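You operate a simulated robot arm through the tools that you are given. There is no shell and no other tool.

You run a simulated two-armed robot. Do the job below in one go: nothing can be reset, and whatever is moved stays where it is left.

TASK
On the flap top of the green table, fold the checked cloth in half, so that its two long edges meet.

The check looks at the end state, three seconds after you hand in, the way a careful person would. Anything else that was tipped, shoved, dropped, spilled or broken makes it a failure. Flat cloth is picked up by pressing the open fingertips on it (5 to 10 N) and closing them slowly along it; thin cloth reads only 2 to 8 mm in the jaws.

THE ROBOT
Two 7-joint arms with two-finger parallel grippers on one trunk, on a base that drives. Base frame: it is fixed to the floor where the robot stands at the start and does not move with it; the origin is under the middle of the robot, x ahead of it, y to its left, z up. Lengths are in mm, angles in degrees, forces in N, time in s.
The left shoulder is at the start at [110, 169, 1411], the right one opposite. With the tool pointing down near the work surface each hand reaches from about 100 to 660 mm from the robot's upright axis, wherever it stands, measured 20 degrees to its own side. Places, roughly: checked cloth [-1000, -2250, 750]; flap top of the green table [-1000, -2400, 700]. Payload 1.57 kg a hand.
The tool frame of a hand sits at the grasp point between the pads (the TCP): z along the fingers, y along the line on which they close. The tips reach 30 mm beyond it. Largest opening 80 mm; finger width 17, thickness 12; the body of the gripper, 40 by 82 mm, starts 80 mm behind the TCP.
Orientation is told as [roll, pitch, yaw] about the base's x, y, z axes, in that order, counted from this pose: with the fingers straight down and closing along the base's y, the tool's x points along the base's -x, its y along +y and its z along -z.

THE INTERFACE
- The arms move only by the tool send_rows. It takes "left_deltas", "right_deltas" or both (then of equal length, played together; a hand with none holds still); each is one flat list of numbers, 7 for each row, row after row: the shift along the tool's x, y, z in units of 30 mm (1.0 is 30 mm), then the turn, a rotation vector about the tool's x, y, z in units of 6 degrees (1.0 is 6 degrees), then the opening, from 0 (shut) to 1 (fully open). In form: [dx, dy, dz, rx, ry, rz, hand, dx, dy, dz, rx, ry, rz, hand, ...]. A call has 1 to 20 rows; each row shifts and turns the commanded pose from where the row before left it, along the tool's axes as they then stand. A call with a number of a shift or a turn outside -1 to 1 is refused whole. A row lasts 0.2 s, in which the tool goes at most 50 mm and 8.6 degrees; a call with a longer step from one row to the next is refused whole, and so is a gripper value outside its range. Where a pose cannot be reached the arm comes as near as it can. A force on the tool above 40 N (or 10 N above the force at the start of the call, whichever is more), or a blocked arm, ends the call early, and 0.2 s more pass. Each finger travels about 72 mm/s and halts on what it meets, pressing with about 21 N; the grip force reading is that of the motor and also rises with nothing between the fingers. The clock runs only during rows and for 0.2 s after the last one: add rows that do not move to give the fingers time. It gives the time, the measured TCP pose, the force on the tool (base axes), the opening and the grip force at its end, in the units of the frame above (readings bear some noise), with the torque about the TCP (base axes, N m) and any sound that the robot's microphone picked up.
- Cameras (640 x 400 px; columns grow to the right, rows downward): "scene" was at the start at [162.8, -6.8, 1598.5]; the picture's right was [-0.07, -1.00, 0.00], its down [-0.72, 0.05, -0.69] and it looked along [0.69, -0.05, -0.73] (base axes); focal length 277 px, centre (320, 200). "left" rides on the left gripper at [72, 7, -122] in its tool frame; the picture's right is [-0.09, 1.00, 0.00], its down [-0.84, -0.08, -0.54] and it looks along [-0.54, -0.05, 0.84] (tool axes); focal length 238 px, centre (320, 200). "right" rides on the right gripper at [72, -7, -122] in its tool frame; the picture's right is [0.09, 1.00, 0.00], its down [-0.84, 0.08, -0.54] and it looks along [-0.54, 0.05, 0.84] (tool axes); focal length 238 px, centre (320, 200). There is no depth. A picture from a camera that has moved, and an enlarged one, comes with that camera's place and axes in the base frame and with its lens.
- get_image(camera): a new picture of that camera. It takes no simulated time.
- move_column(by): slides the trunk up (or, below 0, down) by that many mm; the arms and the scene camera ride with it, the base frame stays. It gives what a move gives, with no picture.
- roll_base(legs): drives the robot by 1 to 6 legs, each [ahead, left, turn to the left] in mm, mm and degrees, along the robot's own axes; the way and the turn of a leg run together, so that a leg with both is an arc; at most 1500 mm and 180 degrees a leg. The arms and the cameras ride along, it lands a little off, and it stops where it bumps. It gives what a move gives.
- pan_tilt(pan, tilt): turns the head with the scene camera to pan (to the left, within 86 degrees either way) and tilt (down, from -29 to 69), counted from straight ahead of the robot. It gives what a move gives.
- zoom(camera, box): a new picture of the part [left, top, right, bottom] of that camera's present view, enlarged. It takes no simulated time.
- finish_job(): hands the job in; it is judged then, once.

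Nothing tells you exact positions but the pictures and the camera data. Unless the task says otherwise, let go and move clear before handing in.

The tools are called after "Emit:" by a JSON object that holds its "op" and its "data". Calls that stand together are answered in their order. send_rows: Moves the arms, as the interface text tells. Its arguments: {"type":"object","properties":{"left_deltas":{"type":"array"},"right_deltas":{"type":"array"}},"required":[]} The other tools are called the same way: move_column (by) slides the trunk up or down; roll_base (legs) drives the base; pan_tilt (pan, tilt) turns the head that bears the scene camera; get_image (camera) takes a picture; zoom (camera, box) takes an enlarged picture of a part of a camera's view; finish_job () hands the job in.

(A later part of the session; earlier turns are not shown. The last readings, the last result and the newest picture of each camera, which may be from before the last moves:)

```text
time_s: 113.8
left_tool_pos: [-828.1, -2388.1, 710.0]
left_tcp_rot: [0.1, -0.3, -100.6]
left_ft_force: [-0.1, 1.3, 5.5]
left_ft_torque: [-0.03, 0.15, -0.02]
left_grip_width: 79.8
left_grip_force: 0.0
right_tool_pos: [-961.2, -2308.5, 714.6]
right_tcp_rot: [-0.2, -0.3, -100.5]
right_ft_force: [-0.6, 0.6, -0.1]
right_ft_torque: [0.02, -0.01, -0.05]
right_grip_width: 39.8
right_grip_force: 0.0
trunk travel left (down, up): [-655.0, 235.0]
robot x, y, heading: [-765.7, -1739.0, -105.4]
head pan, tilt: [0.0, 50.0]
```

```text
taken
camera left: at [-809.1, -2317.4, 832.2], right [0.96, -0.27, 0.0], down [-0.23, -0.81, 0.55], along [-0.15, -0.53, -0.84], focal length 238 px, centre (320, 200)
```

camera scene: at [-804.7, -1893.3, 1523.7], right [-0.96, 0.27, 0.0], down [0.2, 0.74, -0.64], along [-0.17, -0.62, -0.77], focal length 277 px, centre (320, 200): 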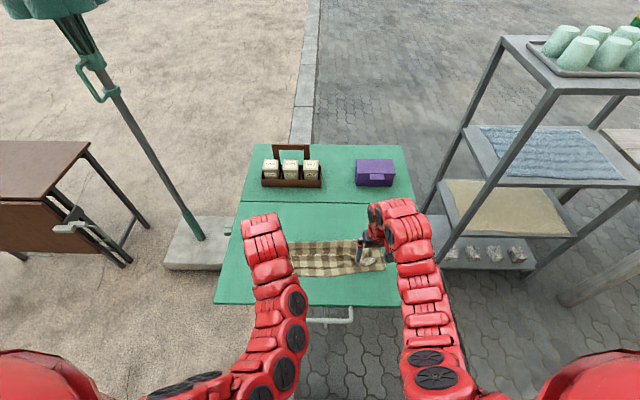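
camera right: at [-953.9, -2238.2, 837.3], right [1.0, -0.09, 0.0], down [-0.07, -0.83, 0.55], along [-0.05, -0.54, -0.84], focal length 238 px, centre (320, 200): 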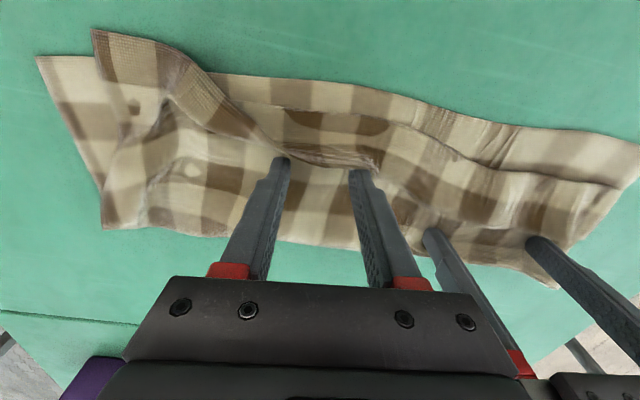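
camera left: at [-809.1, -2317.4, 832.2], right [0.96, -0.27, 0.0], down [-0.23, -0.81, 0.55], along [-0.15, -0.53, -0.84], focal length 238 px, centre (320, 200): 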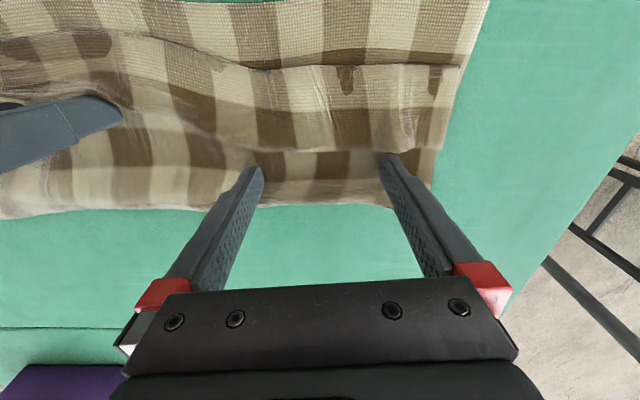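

The cloth sheared rather than flipped; forces are tiny, so pushing alone won't do it. Better: turn the right gripper 90° so it closes across the edge, pinch the free edge itself (self-balanced), lift it and lay it over toward me. First I raise and rotate the right hand.

Emit:
{"op": "send_rows", "data": {"right_deltas": [-0.3, 0, -0.3, 0, 0, 0, 0.5, 0, 0, -0.8, 0, 0, 0, 0.5, 0, 0, -0.8, 0, 0, -1, 0.5, 0, 0, -0.5, 0, 0, -1, 0.5, 0, 0, 0, 0, 0, -1, 0.5, 0, 0, 0, 0, 0, -1, 0.5, 0, 0, 0, 0, 0, -1, 0.5, 0, 0, 0, 0, 0, -1, 0.5, 0, 0, 0, 0, 0, -1, 0.5, 0, 0, 0, 0, 0, -1, 0.5, 0, 0, 0, 0, 0, -1, 0.5, 0, 0, 0, 0, 0, -1, 0.5, 0, 0, 0, 0, 0, -1, 0.5, 0, 0, 0, 0, 0, -1, 0.5, 0, 0, 0, 0, 0, -1, 0.5, 0, 0, 0, 0, 0, -1, 0.5, 0, 0, 0, 0, 0, -1, 0.5, 0, 0, 0, 0, 0, 0, 0.5]}}

Emit:
{"op": "get_image", "data": {"camera": "right"}}

Emit:
{"op": "get_image", "data": {"camera": "left"}}

Emit:
{"op": "get_image", "data": {"camera": "scene"}}

```text
time_s: 117.6
left_tool_pos: [-829.0, -2387.9, 710.8]
left_tcp_rot: [0.1, -0.2, -100.5]
left_ft_force: [0.3, 0.4, 6.4]
left_ft_torque: [0.01, 0.06, -0.04]
left_grip_width: 80.1
left_grip_force: 0.2
right_tool_pos: [-963.2, -2318.6, 787.2]
right_tcp_rot: [-0.4, 0.2, -10.3]
right_ft_force: [-0.7, -0.1, 0.3]
right_ft_torque: [0.0, 0.01, 0.02]
right_grip_width: 40.2
right_grip_force: 0.0
trunk travel left (down, up): [-655.0, 235.0]
robot x, y, heading: [-762.4, -1742.0, -105.3]
head pan, tilt: [0.0, 50.0]
```

```text
taken
camera right: at [-1034.2, -2312.3, 910.1], right [0.09, 1.0, -0.01], down [0.84, -0.07, 0.54], along [0.54, -0.05, -0.84], focal length 238 px, centre (320, 200)
```

right: 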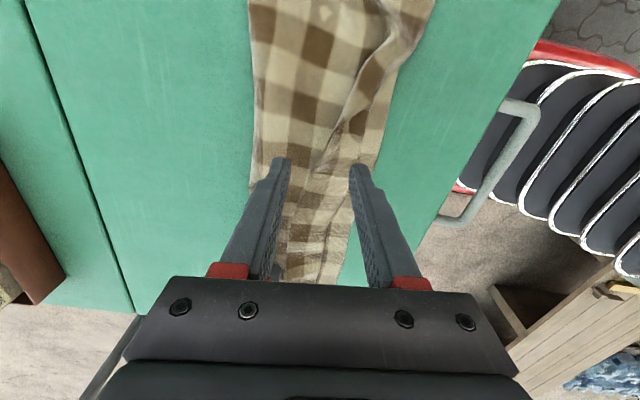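

```text
taken
camera left: at [-809.0, -2317.4, 832.2], right [0.96, -0.27, 0.0], down [-0.23, -0.81, 0.55], along [-0.15, -0.53, -0.84], focal length 238 px, centre (320, 200)
```

left: 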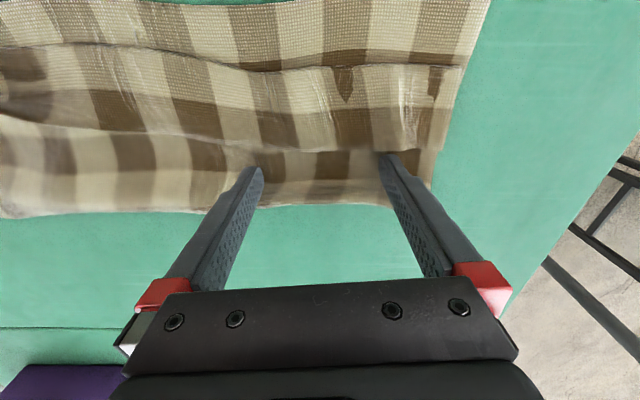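

```text
taken
camera scene: at [-804.8, -1891.8, 1523.9], right [-0.96, 0.27, 0.0], down [0.2, 0.74, -0.64], along [-0.17, -0.62, -0.77], focal length 277 px, centre (320, 200)
```

scene: 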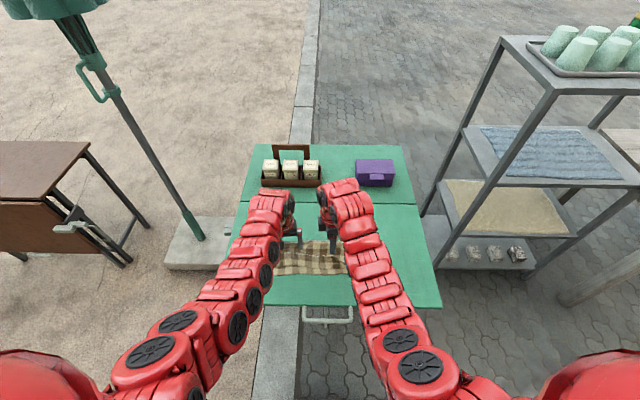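

The turned gripper gives a good view along the cloth. Zooming to see where the free edge lies relative to the fingers.

Emit:
{"op": "zoom", "data": {"camera": "right", "box": [220, 0, 460, 150]}}

Emit:
{"op": "zoom", "data": {"camera": "right", "box": [220, 140, 460, 290]}}

Emit:
{"op": "zoom", "data": {"camera": "left", "box": [0, 0, 320, 200]}}

```text
2.67 times, centred on (340, 75) of right
camera zoom: at [-1034.2, -2312.3, 910.1], right [0.09, 1.0, -0.01], down [0.84, -0.07, 0.54], along [0.54, -0.05, -0.84], focal length 636 px, centre (267, 533)
```

zoom: 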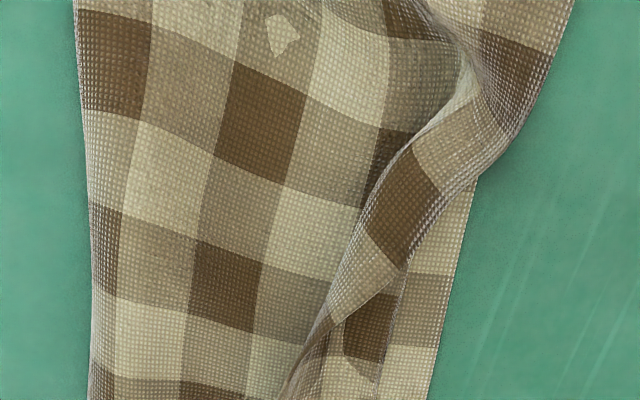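

```text
2.67 times, centred on (340, 215) of right
camera zoom: at [-1034.2, -2312.3, 910.1], right [0.09, 1.0, -0.01], down [0.84, -0.07, 0.54], along [0.54, -0.05, -0.84], focal length 636 px, centre (267, 160)
```

zoom: 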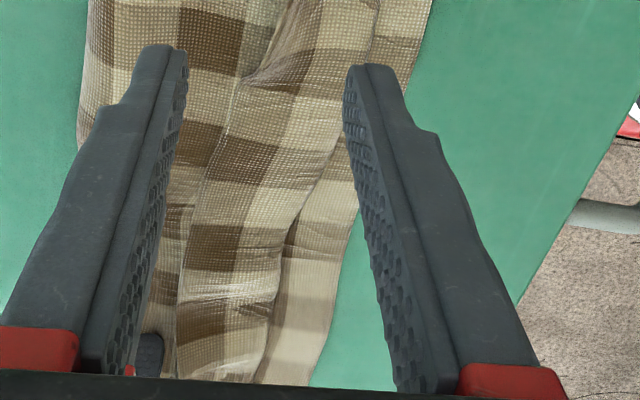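

```text
2.00 times, centred on (160, 100) of left
camera zoom: at [-809.0, -2317.4, 832.2], right [0.96, -0.27, 0.0], down [-0.23, -0.81, 0.55], along [-0.15, -0.53, -0.84], focal length 477 px, centre (640, 400)
```

zoom: 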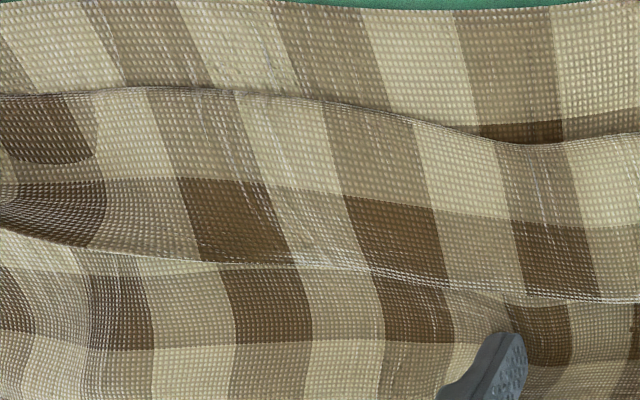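

The free edge is clear: near x≈-900 it lies at y≈-2344, with the strip ~48 mm wide. I'll clear the left hand out of the way and move the right gripper astride that free edge.

Emit:
{"op": "send_rows", "data": {"left_deltas": [0, 0, -0.7, 0, 0, 0, 1, 0, 0, -0.9, 0, 0, 0, 1, 0, 0.6, -0.6, 0, 0, 0, 1, 0, 0.9, 0, 0, 0, 0, 1, 0, 0.9, 0, 0, 0, 0, 1, 0, 0.9, 0, 0, 0, 0, 1, 0, 0.5, 0, 0, 0, 0, 1, 0, 0, 0, 0, 0, 0, 1], "right_deltas": [0, 0, 0, 0, 0, 0, 0.4, 0, 0, 0, 0, 0, 0, 0.375, 0, 0, 0, 0, 0, 0, 0.375, -0.574, -0.042, 0.1, 0, 0, 0, 0.375, -0.574, -0.042, 0.3, 0, 0, 0, 0.375, -0.574, -0.042, 0.4, 0, 0, 0.7, 0.375, -0.574, -0.042, 0.4, 0, 0, 0.7, 0.375, 0, 0, 0.4, 0, 0, 0.6, 0.375]}}

Emit:
{"op": "get_image", "data": {"camera": "right"}}

Emit:
{"op": "get_image", "data": {"camera": "left"}}

```text
time_s: 119.4
left_tool_pos: [-716.3, -2408.3, 777.3]
left_tcp_rot: [0.1, -0.4, -100.5]
left_ft_force: [-0.4, 0.4, 0.8]
left_ft_torque: [-0.02, 0.0, -0.02]
left_grip_width: 80.0
left_grip_force: 0.0
right_tool_pos: [-896.5, -2337.6, 738.5]
right_tcp_rot: [-0.3, 0.1, -22.5]
right_ft_force: [-0.2, 0.0, 0.4]
right_ft_torque: [0.02, -0.02, 0.0]
right_grip_width: 30.0
right_grip_force: 0.1
trunk travel left (down, up): [-655.0, 235.0]
robot x, y, heading: [-764.9, -1738.6, -105.6]
head pan, tilt: [0.0, 50.0]
```

```text
taken
camera right: at [-965.3, -2316.6, 861.2], right [0.3, 0.96, -0.01], down [0.8, -0.25, 0.54], along [0.51, -0.16, -0.84], focal length 238 px, centre (320, 200)
```

right: 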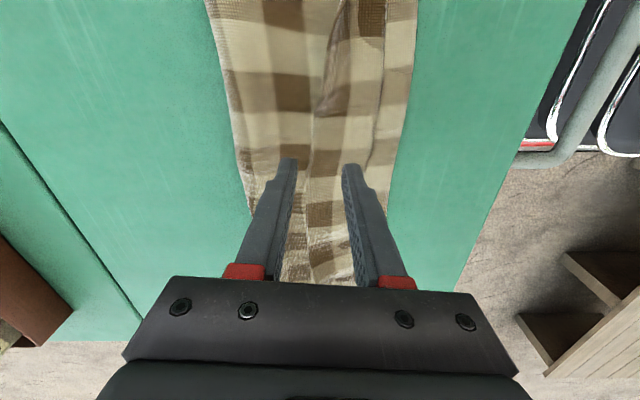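

```text
taken
camera left: at [-697.5, -2338.1, 898.0], right [0.96, -0.27, 0.0], down [-0.23, -0.81, 0.55], along [-0.15, -0.53, -0.84], focal length 238 px, centre (320, 200)
```

left: 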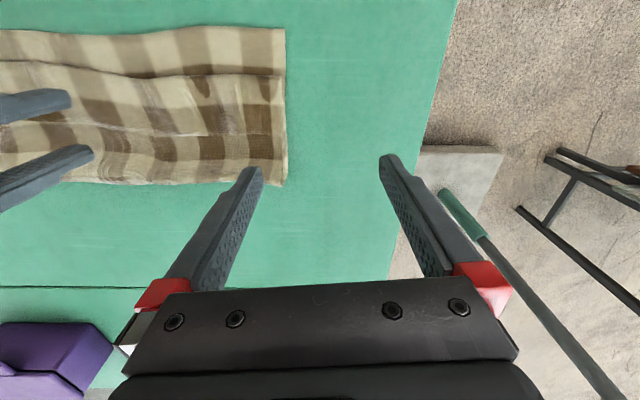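

Emit:
{"op": "zoom", "data": {"camera": "left", "box": [0, 20, 300, 200]}}

Emit:
{"op": "zoom", "data": {"camera": "right", "box": [200, 60, 440, 210]}}

```text
2.13 times, centred on (150, 110) of left
camera zoom: at [-697.5, -2338.1, 898.0], right [0.96, -0.27, 0.0], down [-0.23, -0.81, 0.55], along [-0.15, -0.53, -0.84], focal length 508 px, centre (683, 392)
```

zoom: 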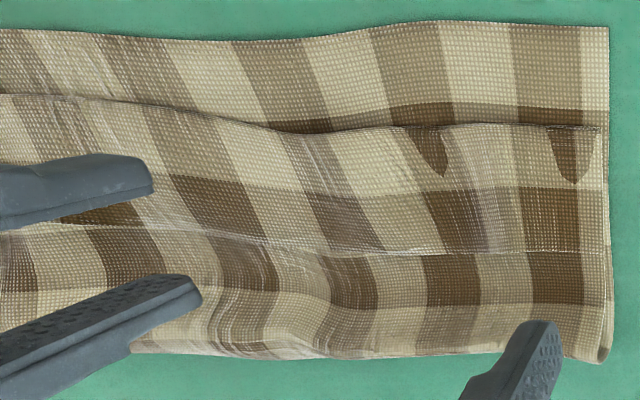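

```text
2.67 times, centred on (320, 135) of right
camera zoom: at [-965.3, -2316.6, 861.2], right [0.3, 0.96, -0.01], down [0.8, -0.25, 0.54], along [0.51, -0.16, -0.84], focal length 636 px, centre (320, 373)
```

zoom: 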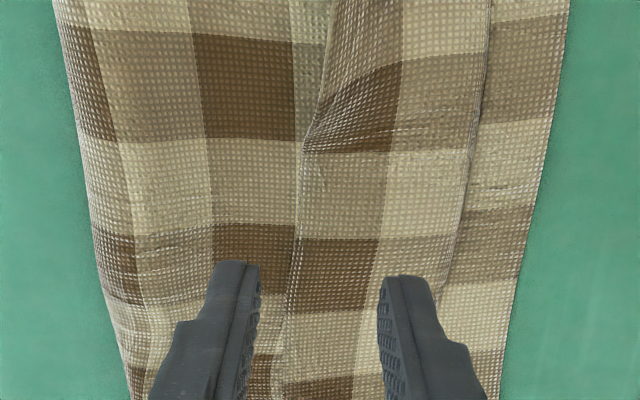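

The free edge runs right between the two fingers (far finger on the top sheet, near finger on the strip). Lowering onto it gently.

Emit:
{"op": "send_rows", "data": {"right_deltas": [0, 0, 0.4, 0, 0, 0, 0.375, 0, 0, 0.3, 0, 0, 0, 0.375, 0, 0, 0.1, 0, 0, 0, 0.375, 0, 0, 0, 0, 0, 0, 0.375]}}

Emit:
{"op": "send_rows", "data": {"right_deltas": [0, 0, 0.06, 0, 0, 0, 0.375, 0, 0, 0, 0, 0, 0, 0.375]}}

```text
time_s: 120.4
left_tool_pos: [-717.1, -2409.9, 776.2]
left_tcp_rot: [0.0, -0.4, -100.5]
left_ft_force: [0.3, 0.8, 0.2]
left_ft_torque: [-0.01, -0.01, -0.04]
left_grip_width: 79.9
left_grip_force: 0.0
right_tool_pos: [-897.2, -2336.8, 714.5]
right_tcp_rot: [-0.3, 0.1, -22.5]
right_ft_force: [1.4, 0.4, 0.7]
right_ft_torque: [0.0, 0.02, 0.02]
right_grip_width: 29.9
right_grip_force: 0.1
trunk travel left (down, up): [-655.0, 235.0]
robot x, y, heading: [-764.0, -1742.3, -105.6]
head pan, tilt: [0.0, 50.0]
```

```text
time_s: 121.0
left_tool_pos: [-716.3, -2409.4, 777.0]
left_tcp_rot: [0.0, -0.3, -100.5]
left_ft_force: [-0.5, -0.7, -0.1]
left_ft_torque: [-0.02, 0.02, 0.02]
left_grip_width: 80.0
left_grip_force: 0.0
right_tool_pos: [-896.3, -2337.6, 712.9]
right_tcp_rot: [-0.4, 0.0, -22.5]
right_ft_force: [-0.9, 0.4, 5.0]
right_ft_torque: [0.1, -0.04, -0.01]
right_grip_width: 30.4
right_grip_force: 0.3
trunk travel left (down, up): [-655.0, 235.0]
robot x, y, heading: [-764.0, -1741.3, -105.7]
head pan, tilt: [0.0, 50.0]
```

5 N press. Closing slowly across the free edge.

Emit:
{"op": "send_rows", "data": {"right_deltas": [0, 0, 0.01, 0, 0, 0, 0.35, 0, 0, 0, 0, 0, 0, 0.325, 0, 0, 0, 0, 0, 0, 0.3, 0, 0, 0, 0, 0, 0, 0.275, 0, 0, 0, 0, 0, 0, 0.25, 0, 0, 0, 0, 0, 0, 0.225, 0, 0, 0, 0, 0, 0, 0.2, 0, 0, 0, 0, 0, 0, 0.175, 0, 0, 0, 0, 0, 0, 0.15, 0, 0, 0, 0, 0, 0, 0.125, 0, 0, 0, 0, 0, 0, 0.1]}}

Emit:
{"op": "zoom", "data": {"camera": "right", "box": [220, 80, 420, 205]}}

```text
time_s: 123.4
left_tool_pos: [-716.3, -2409.0, 777.4]
left_tcp_rot: [0.0, -0.3, -100.6]
left_ft_force: [-0.9, 0.0, 0.5]
left_ft_torque: [0.02, -0.01, -0.02]
left_grip_width: 80.1
left_grip_force: 0.0
right_tool_pos: [-895.5, -2337.5, 712.3]
right_tcp_rot: [-0.2, 0.1, -22.5]
right_ft_force: [-0.2, 0.8, 5.2]
right_ft_torque: [0.08, -0.06, 0.02]
right_grip_width: 7.6
right_grip_force: 0.1
trunk travel left (down, up): [-655.0, 235.0]
robot x, y, heading: [-764.7, -1740.3, -105.5]
head pan, tilt: [0.0, 50.0]
```

```text
3.20 times, centred on (320, 142) of right
camera zoom: at [-964.7, -2316.9, 835.8], right [0.3, 0.96, -0.01], down [0.81, -0.25, 0.54], along [0.51, -0.16, -0.84], focal length 763 px, centre (320, 384)
```

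zoom: 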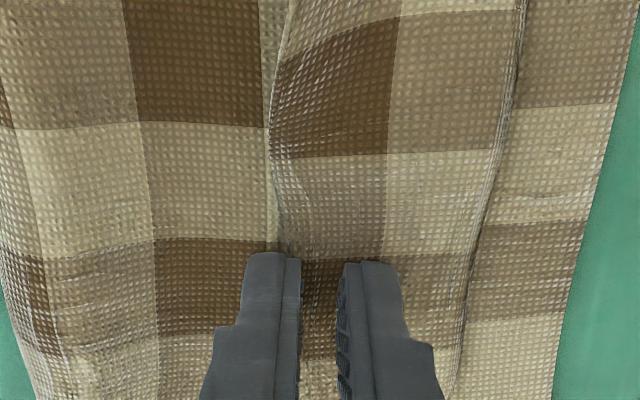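

Emit:
{"op": "send_rows", "data": {"right_deltas": [0, 0, 0, 0, 0, 0, 0.08, 0, 0, 0, 0, 0, 0, 0.06, 0, 0, 0, 0, 0, 0, 0.04, 0, 0, 0, 0, 0, 0, 0.02, 0, 0, 0, 0, 0, 0, 0, 0, 0, 0, 0, 0, 0, 0, 0, 0, 0, 0, 0, 0, 0]}}

Emit:
{"op": "zoom", "data": {"camera": "right", "box": [220, 80, 420, 205]}}

```text
time_s: 125.0
left_tool_pos: [-716.4, -2409.4, 777.4]
left_tcp_rot: [0.1, -0.2, -100.5]
left_ft_force: [0.0, -0.5, -0.4]
left_ft_torque: [-0.01, -0.02, 0.01]
left_grip_width: 79.9
left_grip_force: 0.2
right_tool_pos: [-896.8, -2337.9, 713.3]
right_tcp_rot: [-0.4, 0.1, -22.6]
right_ft_force: [1.3, 0.4, 5.2]
right_ft_torque: [0.05, -0.04, -0.03]
right_grip_width: 0.0
right_grip_force: 21.1
trunk travel left (down, up): [-655.0, 235.0]
robot x, y, heading: [-760.6, -1739.2, -105.5]
head pan, tilt: [0.0, 50.0]
```

```text
3.20 times, centred on (320, 142) of right
camera zoom: at [-964.7, -2316.9, 835.8], right [0.3, 0.96, -0.01], down [0.81, -0.25, 0.54], along [0.51, -0.16, -0.84], focal length 763 px, centre (320, 384)
```

zoom: 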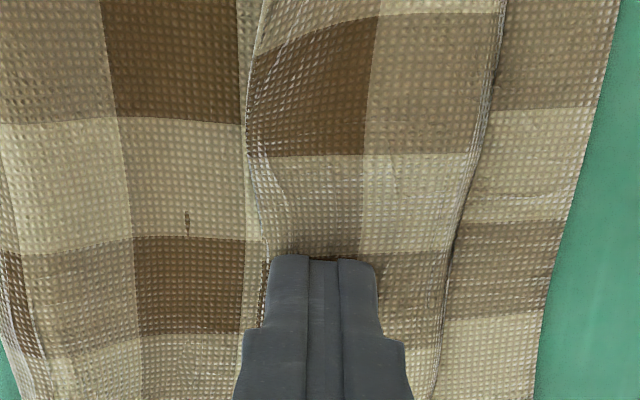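

No grasp (0 mm): too short a span to buckle. Better idea: the fold itself is a raised loop — grip the fold with both hands turned crosswise, lift so both halves hang and straighten under gravity, then lay the doubled cloth down. First lift the right hand and look at the fold.

Emit:
{"op": "send_rows", "data": {"left_deltas": [0, 0.5, -0.5, 0, 0, 0.5, 0.6, 0, 0.5, -0.5, 0, 0, 1, 0.5, 0, 0, 0, 0, 0, 1, 0.5, 0, 0, 0, 0, 0, 1, 0.5, 0, 0, 0, 0, 0, 1, 0.5, 0, 0, 0, 0, 0, 1, 0.5, 0, 0, 0, 0, 0, 1, 0.5, 0, 0, 0, 0, 0, 1, 0.5, 0, 0, 0, 0, 0, 1, 0.5, 0, 0, 0, 0, 0, 1, 0.5, 0, 0, 0, 0, 0, 1, 0.5, 0, 0, 0, 0, 0, 1, 0.5, 0, 0, 0, 0, 0, 1, 0.5, 0, 0, 0, 0, 0, 1, 0.5, 0, 0, 0, 0, 0, 1, 0.5, 0, 0, 0, 0, 0, 0, 0.5], "right_deltas": [0, 0, -0.3, 0, 0, 0, 0.05, 0, 0, -0.7, 0, 0, 0, 0.2, 0, 0, -0.7, 0, 0, 0, 0.4, 0.6, 0, -0.3, 0, 0, -0.5, 0.5, 0.8, 0, 0, 0, 0, -0.5, 0.5, 0.8, 0, 0, 0, 0, -0.5, 0.5, 0.8, 0, 0, 0, 0, -0.5, 0.5, 0.8, 0, 0, 0, 0, 0, 0.5, 0, 0, 0, 0, 0, 0, 0.5, 0, 0, 0, 0, 0, 0, 0.5, 0, 0, 0, 0, 0, 0, 0.5, 0, 0, 0, 0, 0, 0, 0.5, 0, 0, 0, 0, 0, 0, 0.5, 0, 0, 0, 0, 0, 0, 0.5, 0, 0, 0, 0, 0, 0, 0.5, 0, 0, 0, 0, 0, 0, 0.5]}}

Emit:
{"op": "get_image", "data": {"camera": "left"}}

Emit:
{"op": "get_image", "data": {"camera": "right"}}

Emit:
{"op": "get_image", "data": {"camera": "scene"}}

```text
time_s: 128.4
left_tool_pos: [-687.6, -2414.8, 807.3]
left_tcp_rot: [0.4, 0.0, 172.5]
left_ft_force: [-0.8, 0.2, 0.8]
left_ft_torque: [0.0, 0.0, 0.01]
left_grip_width: 39.8
left_grip_force: 0.1
right_tool_pos: [-1005.9, -2306.3, 772.9]
right_tcp_rot: [-0.3, 0.2, -10.4]
right_ft_force: [0.0, -0.2, -0.8]
right_ft_torque: [0.02, -0.06, 0.01]
right_grip_width: 40.2
right_grip_force: 0.0
trunk travel left (down, up): [-655.0, 235.0]
robot x, y, heading: [-764.2, -1738.0, -105.4]
head pan, tilt: [0.0, 50.0]
```

```text
taken
camera left: at [-617.3, -2429.8, 928.2], right [-0.22, -0.97, 0.0], down [-0.82, 0.19, 0.54], along [-0.53, 0.12, -0.84], focal length 238 px, centre (320, 200)
```

left: 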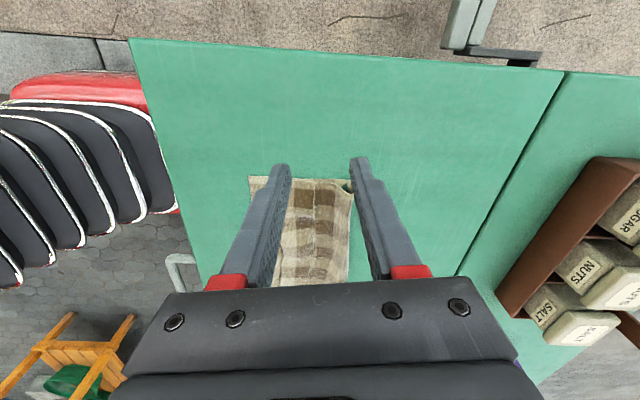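

```text
taken
camera right: at [-1076.9, -2300.4, 895.7], right [0.09, 1.0, 0.0], down [0.84, -0.07, 0.54], along [0.54, -0.05, -0.84], focal length 238 px, centre (320, 200)
```

right: 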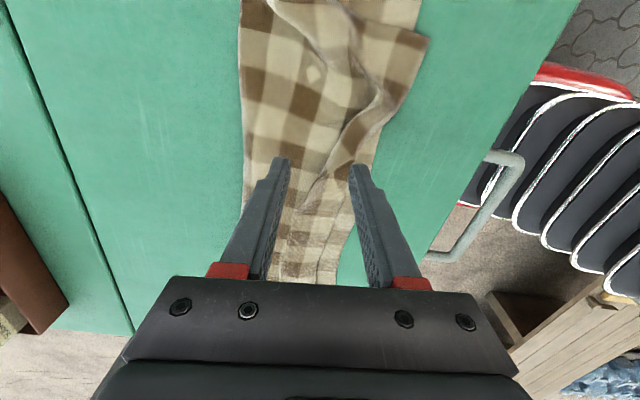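

```text
taken
camera scene: at [-805.0, -1892.7, 1523.8], right [-0.96, 0.27, 0.0], down [0.2, 0.74, -0.64], along [-0.17, -0.62, -0.77], focal length 277 px, centre (320, 200)
```

scene: 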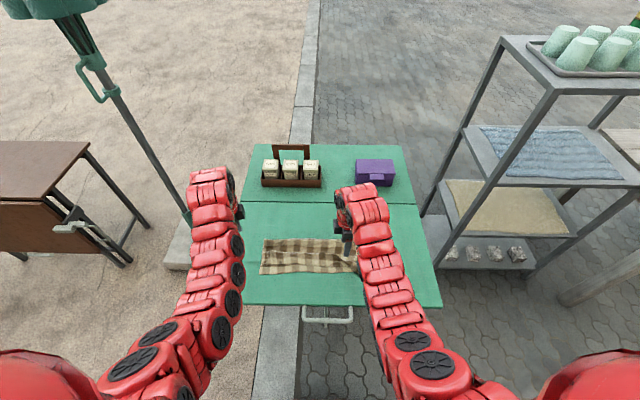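

Emit:
{"op": "zoom", "data": {"camera": "left", "box": [200, 150, 400, 290]}}

Emit:
{"op": "zoom", "data": {"camera": "right", "box": [210, 0, 450, 150]}}

Emit:
{"op": "zoom", "data": {"camera": "scene", "box": [240, 215, 400, 305]}}

```text
2.86 times, centred on (300, 220) of left
camera zoom: at [-617.3, -2429.8, 928.2], right [-0.22, -0.97, 0.0], down [-0.82, 0.19, 0.54], along [-0.53, 0.12, -0.84], focal length 681 px, centre (377, 143)
```

zoom: 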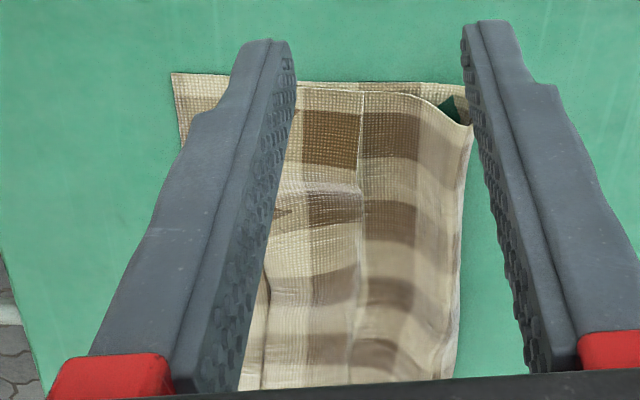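

```text
2.67 times, centred on (330, 75) of right
camera zoom: at [-1076.9, -2300.4, 895.7], right [0.09, 1.0, 0.0], down [0.84, -0.07, 0.54], along [0.54, -0.05, -0.84], focal length 636 px, centre (293, 533)
```

zoom: 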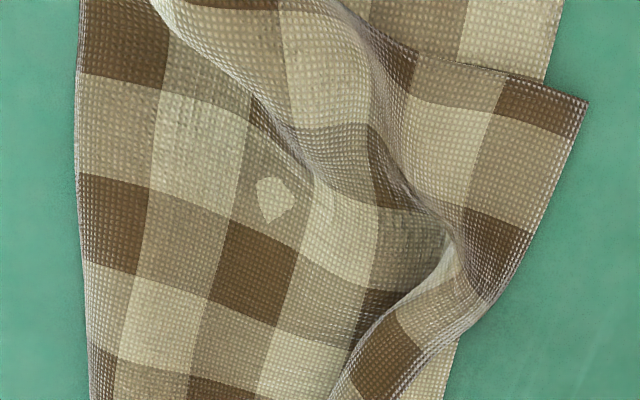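

```text
4.00 times, centred on (320, 260) of scene
camera zoom: at [-805.0, -1892.7, 1523.8], right [-0.96, 0.27, 0.0], down [0.2, 0.74, -0.64], along [-0.17, -0.62, -0.77], focal length 1109 px, centre (320, -40)
```

zoom: 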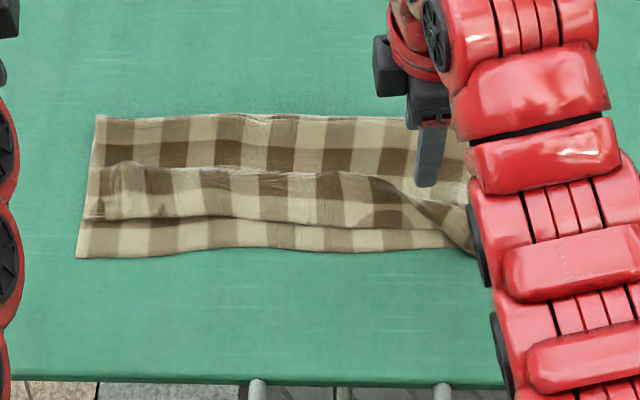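

The fold loop runs at d≈115–124 mm along the far side. I'll drive 60 mm closer for reach, then place both crosswise grippers astride the fold loop.

Emit:
{"op": "roll_base", "data": {"legs": [[60, 0, 0]]}}

```text
time_s: 129.4
left_tool_pos: [-703.0, -2473.4, 804.5]
left_tcp_rot: [0.1, 0.0, 172.5]
left_ft_force: [-1.3, -0.5, 0.7]
left_ft_torque: [0.03, 0.0, 0.03]
left_grip_width: 40.1
left_grip_force: 0.1
right_tool_pos: [-1021.2, -2363.7, 771.7]
right_tcp_rot: [-0.2, 0.2, -10.4]
right_ft_force: [0.6, -0.9, -0.3]
right_ft_torque: [0.01, -0.02, 0.03]
right_grip_width: 40.0
right_grip_force: 0.0
trunk travel left (down, up): [-655.0, 235.0]
robot x, y, heading: [-780.3, -1795.9, -105.2]
head pan, tilt: [0.0, 50.0]
```

Emit:
{"op": "send_rows", "data": {"left_deltas": [-0.677, -0.26, 0.278, 0, 0, 0.167, 0.5, -0.677, -0.26, 0.278, 0, 0, 0.167, 0.5, -0.677, -0.26, 0.278, 0, 0, 0.167, 0.5, -0.677, -0.26, 0.278, 0, 0, 0.167, 0.5, -0.677, -0.26, 0.278, 0, 0, 0.167, 0.5, -0.677, -0.26, 0.278, 0, 0, 0.167, 0.5, 0, 0, 0, 0, 0, 0, 0.5], "right_deltas": [0.281, 0.066, 0.093, 0, 0, 0.088, 0.5, 0.281, 0.066, 0.093, 0, 0, 0.088, 0.5, 0.281, 0.066, 0.093, 0, 0, 0.088, 0.5, 0.281, 0.066, 0.093, 0, 0, 0.088, 0.5, 0.281, 0.066, 0.093, 0, 0, 0.088, 0.5, 0.281, 0.066, 0.093, 0, 0, 0.088, 0.5, 0, 0, 0, 0, 0, 0, 0.5]}}

Emit:
{"op": "get_image", "data": {"camera": "left"}}

Emit:
{"op": "get_image", "data": {"camera": "right"}}

```text
time_s: 131.0
left_tool_pos: [-814.7, -2406.1, 756.1]
left_tcp_rot: [0.3, 0.0, 166.6]
left_ft_force: [-0.3, 0.3, 0.4]
left_ft_torque: [0.02, 0.02, 0.02]
left_grip_width: 39.9
left_grip_force: 0.0
right_tool_pos: [-1068.6, -2342.2, 754.8]
right_tcp_rot: [-0.4, 0.1, -13.6]
right_ft_force: [-0.1, -0.3, 0.4]
right_ft_torque: [-0.01, 0.02, 0.01]
right_grip_width: 39.7
right_grip_force: 0.0
trunk travel left (down, up): [-655.0, 235.0]
robot x, y, heading: [-783.8, -1797.1, -105.3]
head pan, tilt: [0.0, 50.0]
```

```text
taken
camera left: at [-746.5, -2427.7, 878.3], right [-0.32, -0.95, 0.01], down [-0.8, 0.27, 0.54], along [-0.51, 0.17, -0.84], focal length 238 px, centre (320, 200)
```

left: 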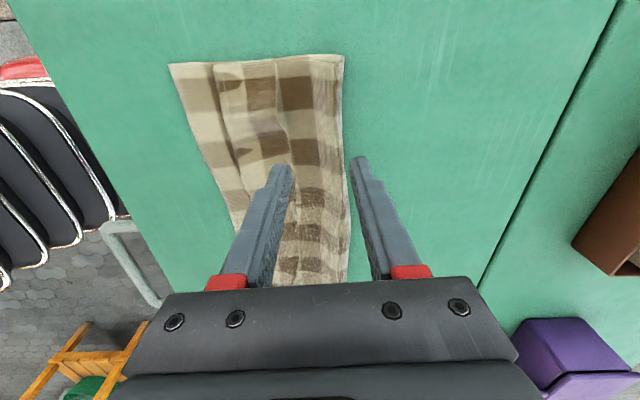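

```text
taken
camera right: at [-1138.9, -2332.2, 878.6], right [0.15, 0.99, 0.0], down [0.83, -0.12, 0.54], along [0.53, -0.08, -0.84], focal length 238 px, centre (320, 200)
```

right: 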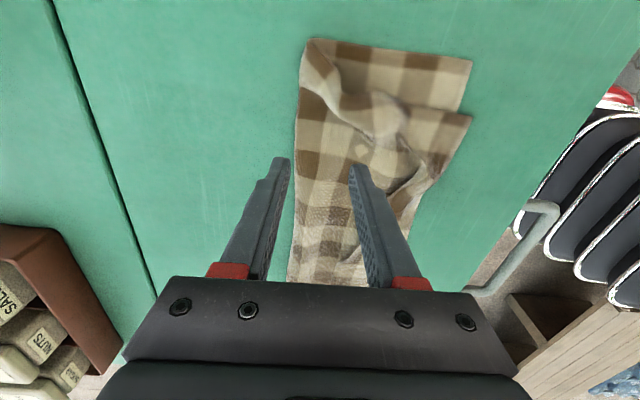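

Both grippers straddle the fold (about 19 mm inside its outer line). I'll shift 5 mm outward and lower them around the loop.

Emit:
{"op": "send_rows", "data": {"left_deltas": [0, 0.15, 0.4, 0, 0, 0, 0.5, 0, 0, 0.4, 0, 0, 0, 0.5, 0, 0, 0.3, 0, 0, 0, 0.5, 0, 0, 0.2, 0, 0, 0, 0.5, 0, 0, 0, 0, 0, 0, 0.5], "right_deltas": [0, -0.17, 0.4, 0, 0, 0, 0.5, 0, 0, 0.4, 0, 0, 0, 0.5, 0, 0, 0.3, 0, 0, 0, 0.5, 0, 0, 0.15, 0, 0, 0, 0.5, 0, 0, 0, 0, 0, 0, 0.5]}}

Emit:
{"op": "get_image", "data": {"camera": "left"}}

Emit:
{"op": "get_image", "data": {"camera": "right"}}

```text
time_s: 132.2
left_tool_pos: [-815.3, -2409.6, 717.2]
left_tcp_rot: [0.3, 0.1, 166.5]
left_ft_force: [0.3, 0.1, -0.4]
left_ft_torque: [0.01, 0.0, 0.02]
left_grip_width: 40.1
left_grip_force: 0.1
right_tool_pos: [-1070.2, -2346.2, 716.8]
right_tcp_rot: [-0.2, 0.2, -13.6]
right_ft_force: [-0.3, 0.3, -0.7]
right_ft_torque: [0.0, -0.01, -0.02]
right_grip_width: 39.8
right_grip_force: 0.1
trunk travel left (down, up): [-655.0, 235.0]
robot x, y, heading: [-780.7, -1797.6, -105.3]
head pan, tilt: [0.0, 50.0]
```

```text
taken
camera left: at [-747.7, -2431.9, 839.2], right [-0.32, -0.95, 0.0], down [-0.8, 0.27, 0.54], along [-0.51, 0.17, -0.84], focal length 238 px, centre (320, 200)
```

left: 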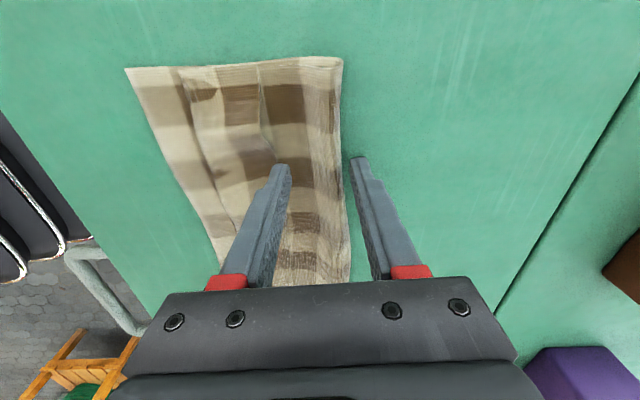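

```text
taken
camera right: at [-1140.4, -2336.9, 841.7], right [0.14, 0.99, -0.01], down [0.83, -0.12, 0.54], along [0.53, -0.08, -0.84], focal length 238 px, centre (320, 200)
```

right: 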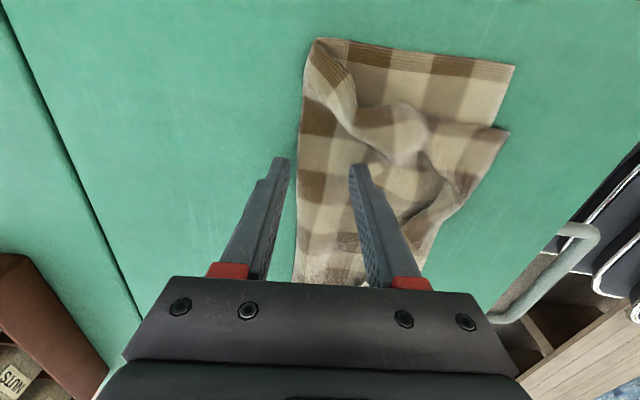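

Emit:
{"op": "send_rows", "data": {"left_deltas": [0, 0, 0.1, 0, 0, 0, 0.5, 0, 0, 0.06, 0, 0, 0, 0.5, 0, 0, 0, 0, 0, 0, 0.5], "right_deltas": [0, 0, 0.1, 0, 0, 0, 0.5, 0, 0, 0.05, 0, 0, 0, 0.5, 0, 0, 0, 0, 0, 0, 0.5]}}

```text
time_s: 133.0
left_tool_pos: [-815.2, -2410.6, 712.9]
left_tcp_rot: [0.4, 0.1, 166.5]
left_ft_force: [0.3, 1.0, 6.7]
left_ft_torque: [0.18, -0.05, 0.02]
left_grip_width: 40.2
left_grip_force: 0.0
right_tool_pos: [-1069.9, -2347.7, 714.1]
right_tcp_rot: [-0.3, 0.2, -13.5]
right_ft_force: [-0.3, 0.3, -0.2]
right_ft_torque: [0.02, 0.01, 0.01]
right_grip_width: 39.7
right_grip_force: 0.0
trunk travel left (down, up): [-655.0, 235.0]
robot x, y, heading: [-783.5, -1797.4, -105.6]
head pan, tilt: [0.0, 50.0]
```

Emit:
{"op": "send_rows", "data": {"left_deltas": [0, 0, -0.01, 0, 0, 0, 0.5, 0, 0, 0, 0, 0, 0, 0.5, 0, 0, 0, 0, 0, 0, 0.5], "right_deltas": [0, 0, 0.06, 0, 0, 0, 0.5, 0, 0, 0.03, 0, 0, 0, 0.5, 0, 0, 0, 0, 0, 0, 0.5]}}

```text
time_s: 133.8
left_tool_pos: [-814.6, -2409.7, 713.3]
left_tcp_rot: [0.3, 0.1, 166.5]
left_ft_force: [-1.1, 0.0, 2.3]
left_ft_torque: [0.06, 0.02, 0.02]
left_grip_width: 39.9
left_grip_force: 0.1
right_tool_pos: [-1069.5, -2347.2, 713.2]
right_tcp_rot: [-0.2, 0.3, -13.6]
right_ft_force: [0.0, 0.7, 3.2]
right_ft_torque: [0.09, -0.02, 0.0]
right_grip_width: 40.4
right_grip_force: 0.1
trunk travel left (down, up): [-655.0, 235.0]
robot x, y, heading: [-782.0, -1797.7, -105.3]
head pan, tilt: [0.0, 50.0]
```

Both press lightly (2–3 N). Closing slowly across the fold loop, first half.

Emit:
{"op": "send_rows", "data": {"left_deltas": [0, 0, 0.02, 0, 0, 0, 0.48, 0, 0, 0, 0, 0, 0, 0.45, 0, 0, 0, 0, 0, 0, 0.42, 0, 0, 0, 0, 0, 0, 0.39, 0, 0, 0, 0, 0, 0, 0.36, 0, 0, 0, 0, 0, 0, 0.33, 0, 0, 0, 0, 0, 0, 0.3, 0, 0, 0, 0, 0, 0, 0.27, 0, 0, 0, 0, 0, 0, 0.24], "right_deltas": [0, 0, 0.01, 0, 0, 0, 0.48, 0, 0, 0, 0, 0, 0, 0.45, 0, 0, 0, 0, 0, 0, 0.42, 0, 0, 0, 0, 0, 0, 0.39, 0, 0, 0, 0, 0, 0, 0.36, 0, 0, 0, 0, 0, 0, 0.33, 0, 0, 0, 0, 0, 0, 0.3, 0, 0, 0, 0, 0, 0, 0.27, 0, 0, 0, 0, 0, 0, 0.24]}}

Emit:
{"op": "zoom", "data": {"camera": "left", "box": [180, 50, 420, 200]}}

Emit:
{"op": "zoom", "data": {"camera": "right", "box": [200, 50, 440, 200]}}

```text
time_s: 135.8
left_tool_pos: [-815.3, -2410.2, 712.2]
left_tcp_rot: [0.3, 0.0, 166.5]
left_ft_force: [-0.6, -1.1, 2.2]
left_ft_torque: [0.0, -0.01, 0.03]
left_grip_width: 19.2
left_grip_force: 0.0
right_tool_pos: [-1068.9, -2346.4, 711.4]
right_tcp_rot: [-0.3, 0.2, -13.6]
right_ft_force: [0.2, -0.1, 5.0]
right_ft_torque: [0.01, -0.01, -0.02]
right_grip_width: 20.8
right_grip_force: 1.4
trunk travel left (down, up): [-655.0, 235.0]
robot x, y, heading: [-782.5, -1799.3, -105.2]
head pan, tilt: [0.0, 50.0]
```

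```text
2.67 times, centred on (300, 125) of left
camera zoom: at [-747.6, -2431.8, 834.1], right [-0.32, -0.95, 0.01], down [-0.8, 0.27, 0.54], along [-0.51, 0.17, -0.84], focal length 636 px, centre (373, 400)
```

zoom: 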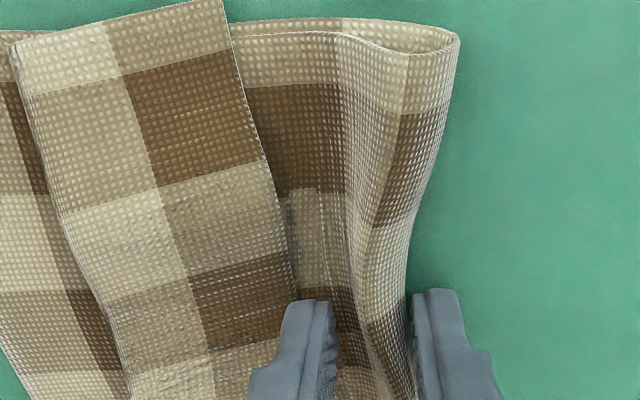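

```text
2.67 times, centred on (320, 125) of right
camera zoom: at [-1140.3, -2336.5, 834.2], right [0.15, 0.99, -0.01], down [0.83, -0.12, 0.54], along [0.53, -0.08, -0.84], focal length 636 px, centre (320, 400)
```

zoom: 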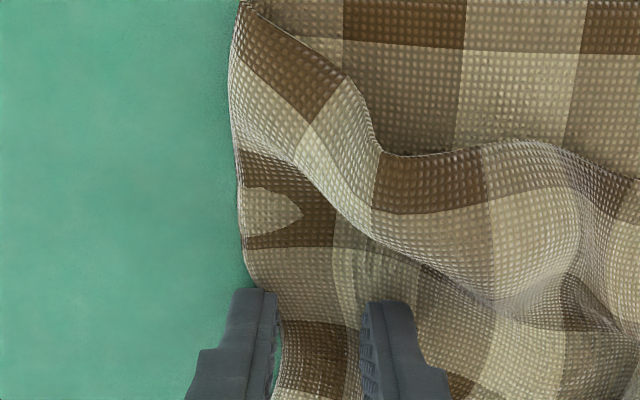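

Excellent — both grippers are squeezing the fold loop. Continue closing fully.

Emit:
{"op": "send_rows", "data": {"left_deltas": [0, 0, 0, 0, 0, 0, 0.21, 0, 0, 0, 0, 0, 0, 0.18, 0, 0, 0, 0, 0, 0, 0.15, 0, 0, 0, 0, 0, 0, 0.12, 0, 0, 0, 0, 0, 0, 0.09, 0, 0, 0, 0, 0, 0, 0.06, 0, 0, 0, 0, 0, 0, 0.03, 0, 0, 0, 0, 0, 0, 0, 0, 0, 0, 0, 0, 0, 0, 0, 0, 0, 0, 0, 0, 0], "right_deltas": [0, 0, 0, 0, 0, 0, 0.21, 0, 0, 0, 0, 0, 0, 0.18, 0, 0, 0, 0, 0, 0, 0.15, 0, 0, 0, 0, 0, 0, 0.12, 0, 0, 0, 0, 0, 0, 0.09, 0, 0, 0, 0, 0, 0, 0.06, 0, 0, 0, 0, 0, 0, 0.03, 0, 0, 0, 0, 0, 0, 0, 0, 0, 0, 0, 0, 0, 0, 0, 0, 0, 0, 0, 0, 0]}}

Emit:
{"op": "zoom", "data": {"camera": "left", "box": [180, 50, 420, 200]}}

Emit:
{"op": "zoom", "data": {"camera": "right", "box": [200, 50, 440, 200]}}

```text
time_s: 138.0
left_tool_pos: [-814.9, -2409.4, 712.1]
left_tcp_rot: [0.3, 0.1, 166.5]
left_ft_force: [-0.1, -0.9, -0.8]
left_ft_torque: [-0.04, -0.03, -0.01]
left_grip_width: 2.2
left_grip_force: 21.4
right_tool_pos: [-1069.3, -2347.9, 711.7]
right_tcp_rot: [-0.3, 0.3, -13.6]
right_ft_force: [-0.8, -1.4, 13.0]
right_ft_torque: [-0.19, -0.02, -0.03]
right_grip_width: 13.0
right_grip_force: 21.1
trunk travel left (down, up): [-655.0, 235.0]
robot x, y, heading: [-779.3, -1800.7, -105.3]
head pan, tilt: [0.0, 50.0]
```

```text
2.67 times, centred on (300, 125) of left
camera zoom: at [-747.4, -2431.5, 834.3], right [-0.32, -0.95, 0.01], down [-0.8, 0.27, 0.54], along [-0.51, 0.17, -0.84], focal length 636 px, centre (373, 400)
```

zoom: 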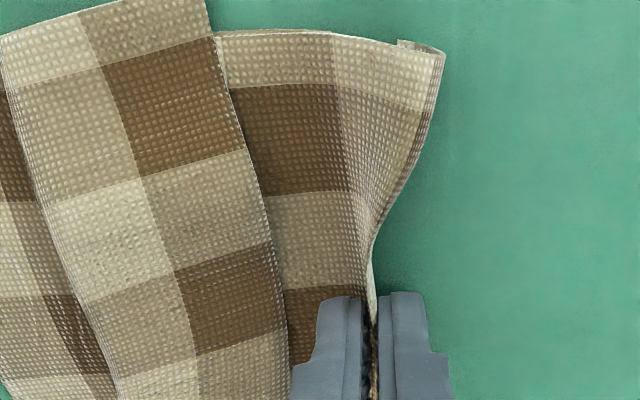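

```text
2.67 times, centred on (320, 125) of right
camera zoom: at [-1140.2, -2336.4, 834.7], right [0.15, 0.99, -0.01], down [0.83, -0.12, 0.54], along [0.53, -0.08, -0.84], focal length 636 px, centre (320, 400)
```

zoom: 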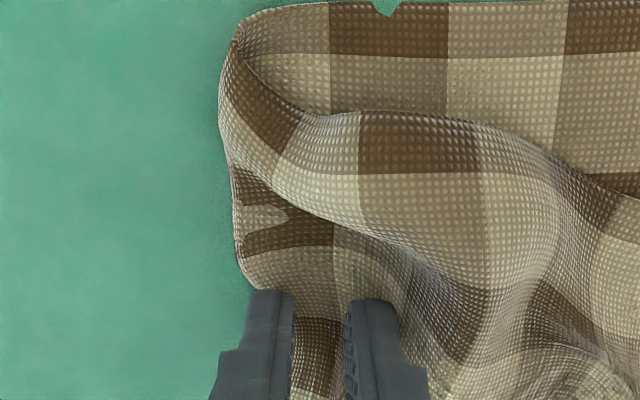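

Left holds the fold (2.2 mm). The right reads 13 mm — a thicker wad. I'll lift both slightly and check.

Emit:
{"op": "send_rows", "data": {"left_deltas": [0, 0, -0.15, 0, 0, 0, 0, 0, 0, -0.2, 0, 0, 0, 0, 0, 0, -0.3, 0, 0, 0, 0, 0, 0, 0, 0, 0, 0, 0], "right_deltas": [0, 0, -0.15, 0, 0, 0, 0, 0, 0, -0.2, 0, 0, 0, 0, 0, 0, -0.3, 0, 0, 0, 0, 0, 0, 0, 0, 0, 0, 0]}}

Emit:
{"op": "get_image", "data": {"camera": "left"}}

Emit:
{"op": "get_image", "data": {"camera": "right"}}

```text
time_s: 139.0
left_tool_pos: [-814.7, -2409.7, 731.8]
left_tcp_rot: [0.3, 0.0, 166.5]
left_ft_force: [-0.3, -0.6, -0.2]
left_ft_torque: [0.0, -0.01, 0.01]
left_grip_width: 2.4
left_grip_force: 20.9
right_tool_pos: [-1069.4, -2347.0, 729.2]
right_tcp_rot: [-0.2, 0.2, -13.7]
right_ft_force: [-0.4, 0.3, 0.6]
right_ft_torque: [0.03, -0.03, -0.01]
right_grip_width: 2.0
right_grip_force: 21.1
trunk travel left (down, up): [-655.0, 235.0]
robot x, y, heading: [-781.8, -1798.5, -105.6]
head pan, tilt: [0.0, 50.0]
```

```text
taken
camera left: at [-747.5, -2431.9, 853.8], right [-0.32, -0.95, 0.01], down [-0.8, 0.27, 0.54], along [-0.51, 0.17, -0.84], focal length 238 px, centre (320, 200)
```

left: 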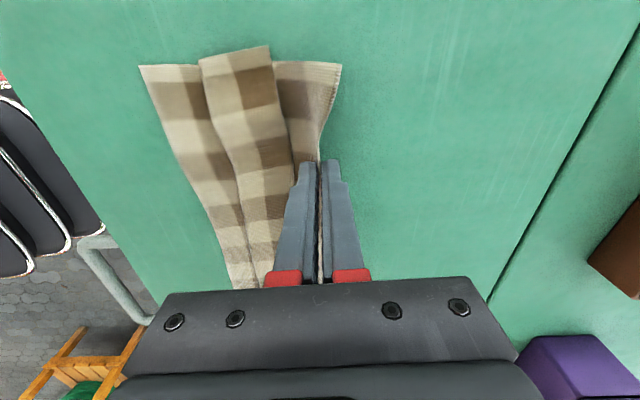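

```text
taken
camera right: at [-1140.7, -2336.6, 852.9], right [0.15, 0.99, 0.0], down [0.83, -0.12, 0.54], along [0.53, -0.08, -0.84], focal length 238 px, centre (320, 200)
```

right: 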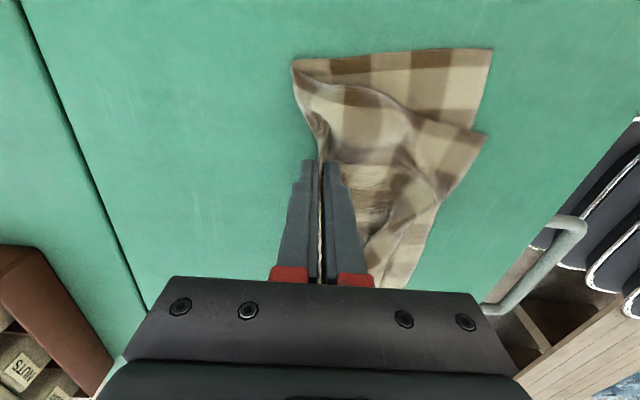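

Both hands now hold the fold (2.4 and 2.0 mm). Lifting with the trunk so both halves hang down.

Emit:
{"op": "move_column", "data": {"by": 120}}

Emit:
{"op": "get_image", "data": {"camera": "scene"}}

Emit:
{"op": "get_image", "data": {"camera": "left"}}

Emit:
{"op": "get_image", "data": {"camera": "right"}}

```text
time_s: 140.5
left_tool_pos: [-816.4, -2408.4, 851.8]
left_tcp_rot: [0.3, 0.1, 166.5]
left_ft_force: [0.2, 0.4, -0.1]
left_ft_torque: [0.04, 0.02, 0.03]
left_grip_width: 2.4
left_grip_force: 20.6
right_tool_pos: [-1069.2, -2347.7, 850.0]
right_tcp_rot: [-0.3, 0.2, -13.7]
right_ft_force: [0.1, 0.0, -0.1]
right_ft_torque: [0.02, 0.02, 0.01]
right_grip_width: 2.0
right_grip_force: 21.4
trunk travel left (down, up): [-775.0, 115.0]
robot x, y, heading: [-781.7, -1798.2, -105.2]
head pan, tilt: [0.0, 50.0]
```

```text
taken
camera scene: at [-820.9, -1950.3, 1643.7], right [-0.96, 0.27, 0.0], down [0.2, 0.74, -0.64], along [-0.17, -0.62, -0.77], focal length 277 px, centre (320, 200)
```

scene: 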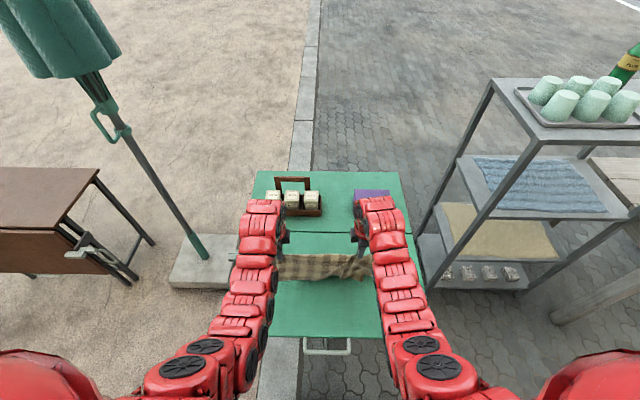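

```text
taken
camera left: at [-747.6, -2432.1, 973.5], right [-0.32, -0.95, 0.0], down [-0.8, 0.27, 0.54], along [-0.51, 0.17, -0.84], focal length 238 px, centre (320, 200)
```

left: 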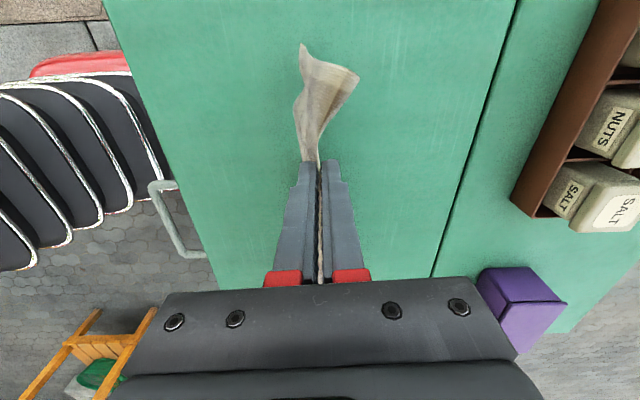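

```text
taken
camera right: at [-1140.8, -2337.0, 973.1], right [0.15, 0.99, 0.0], down [0.83, -0.12, 0.54], along [0.53, -0.08, -0.84], focal length 238 px, centre (320, 200)
```

right: 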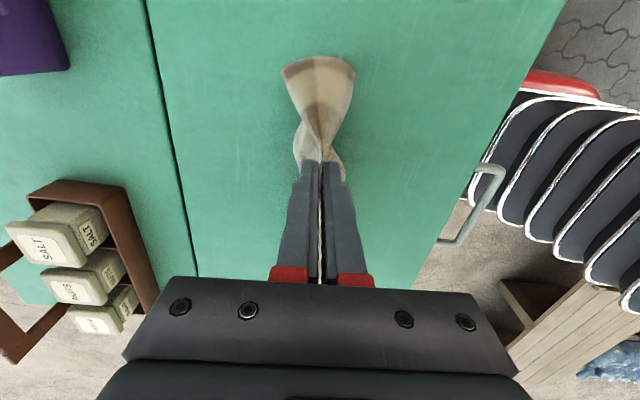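

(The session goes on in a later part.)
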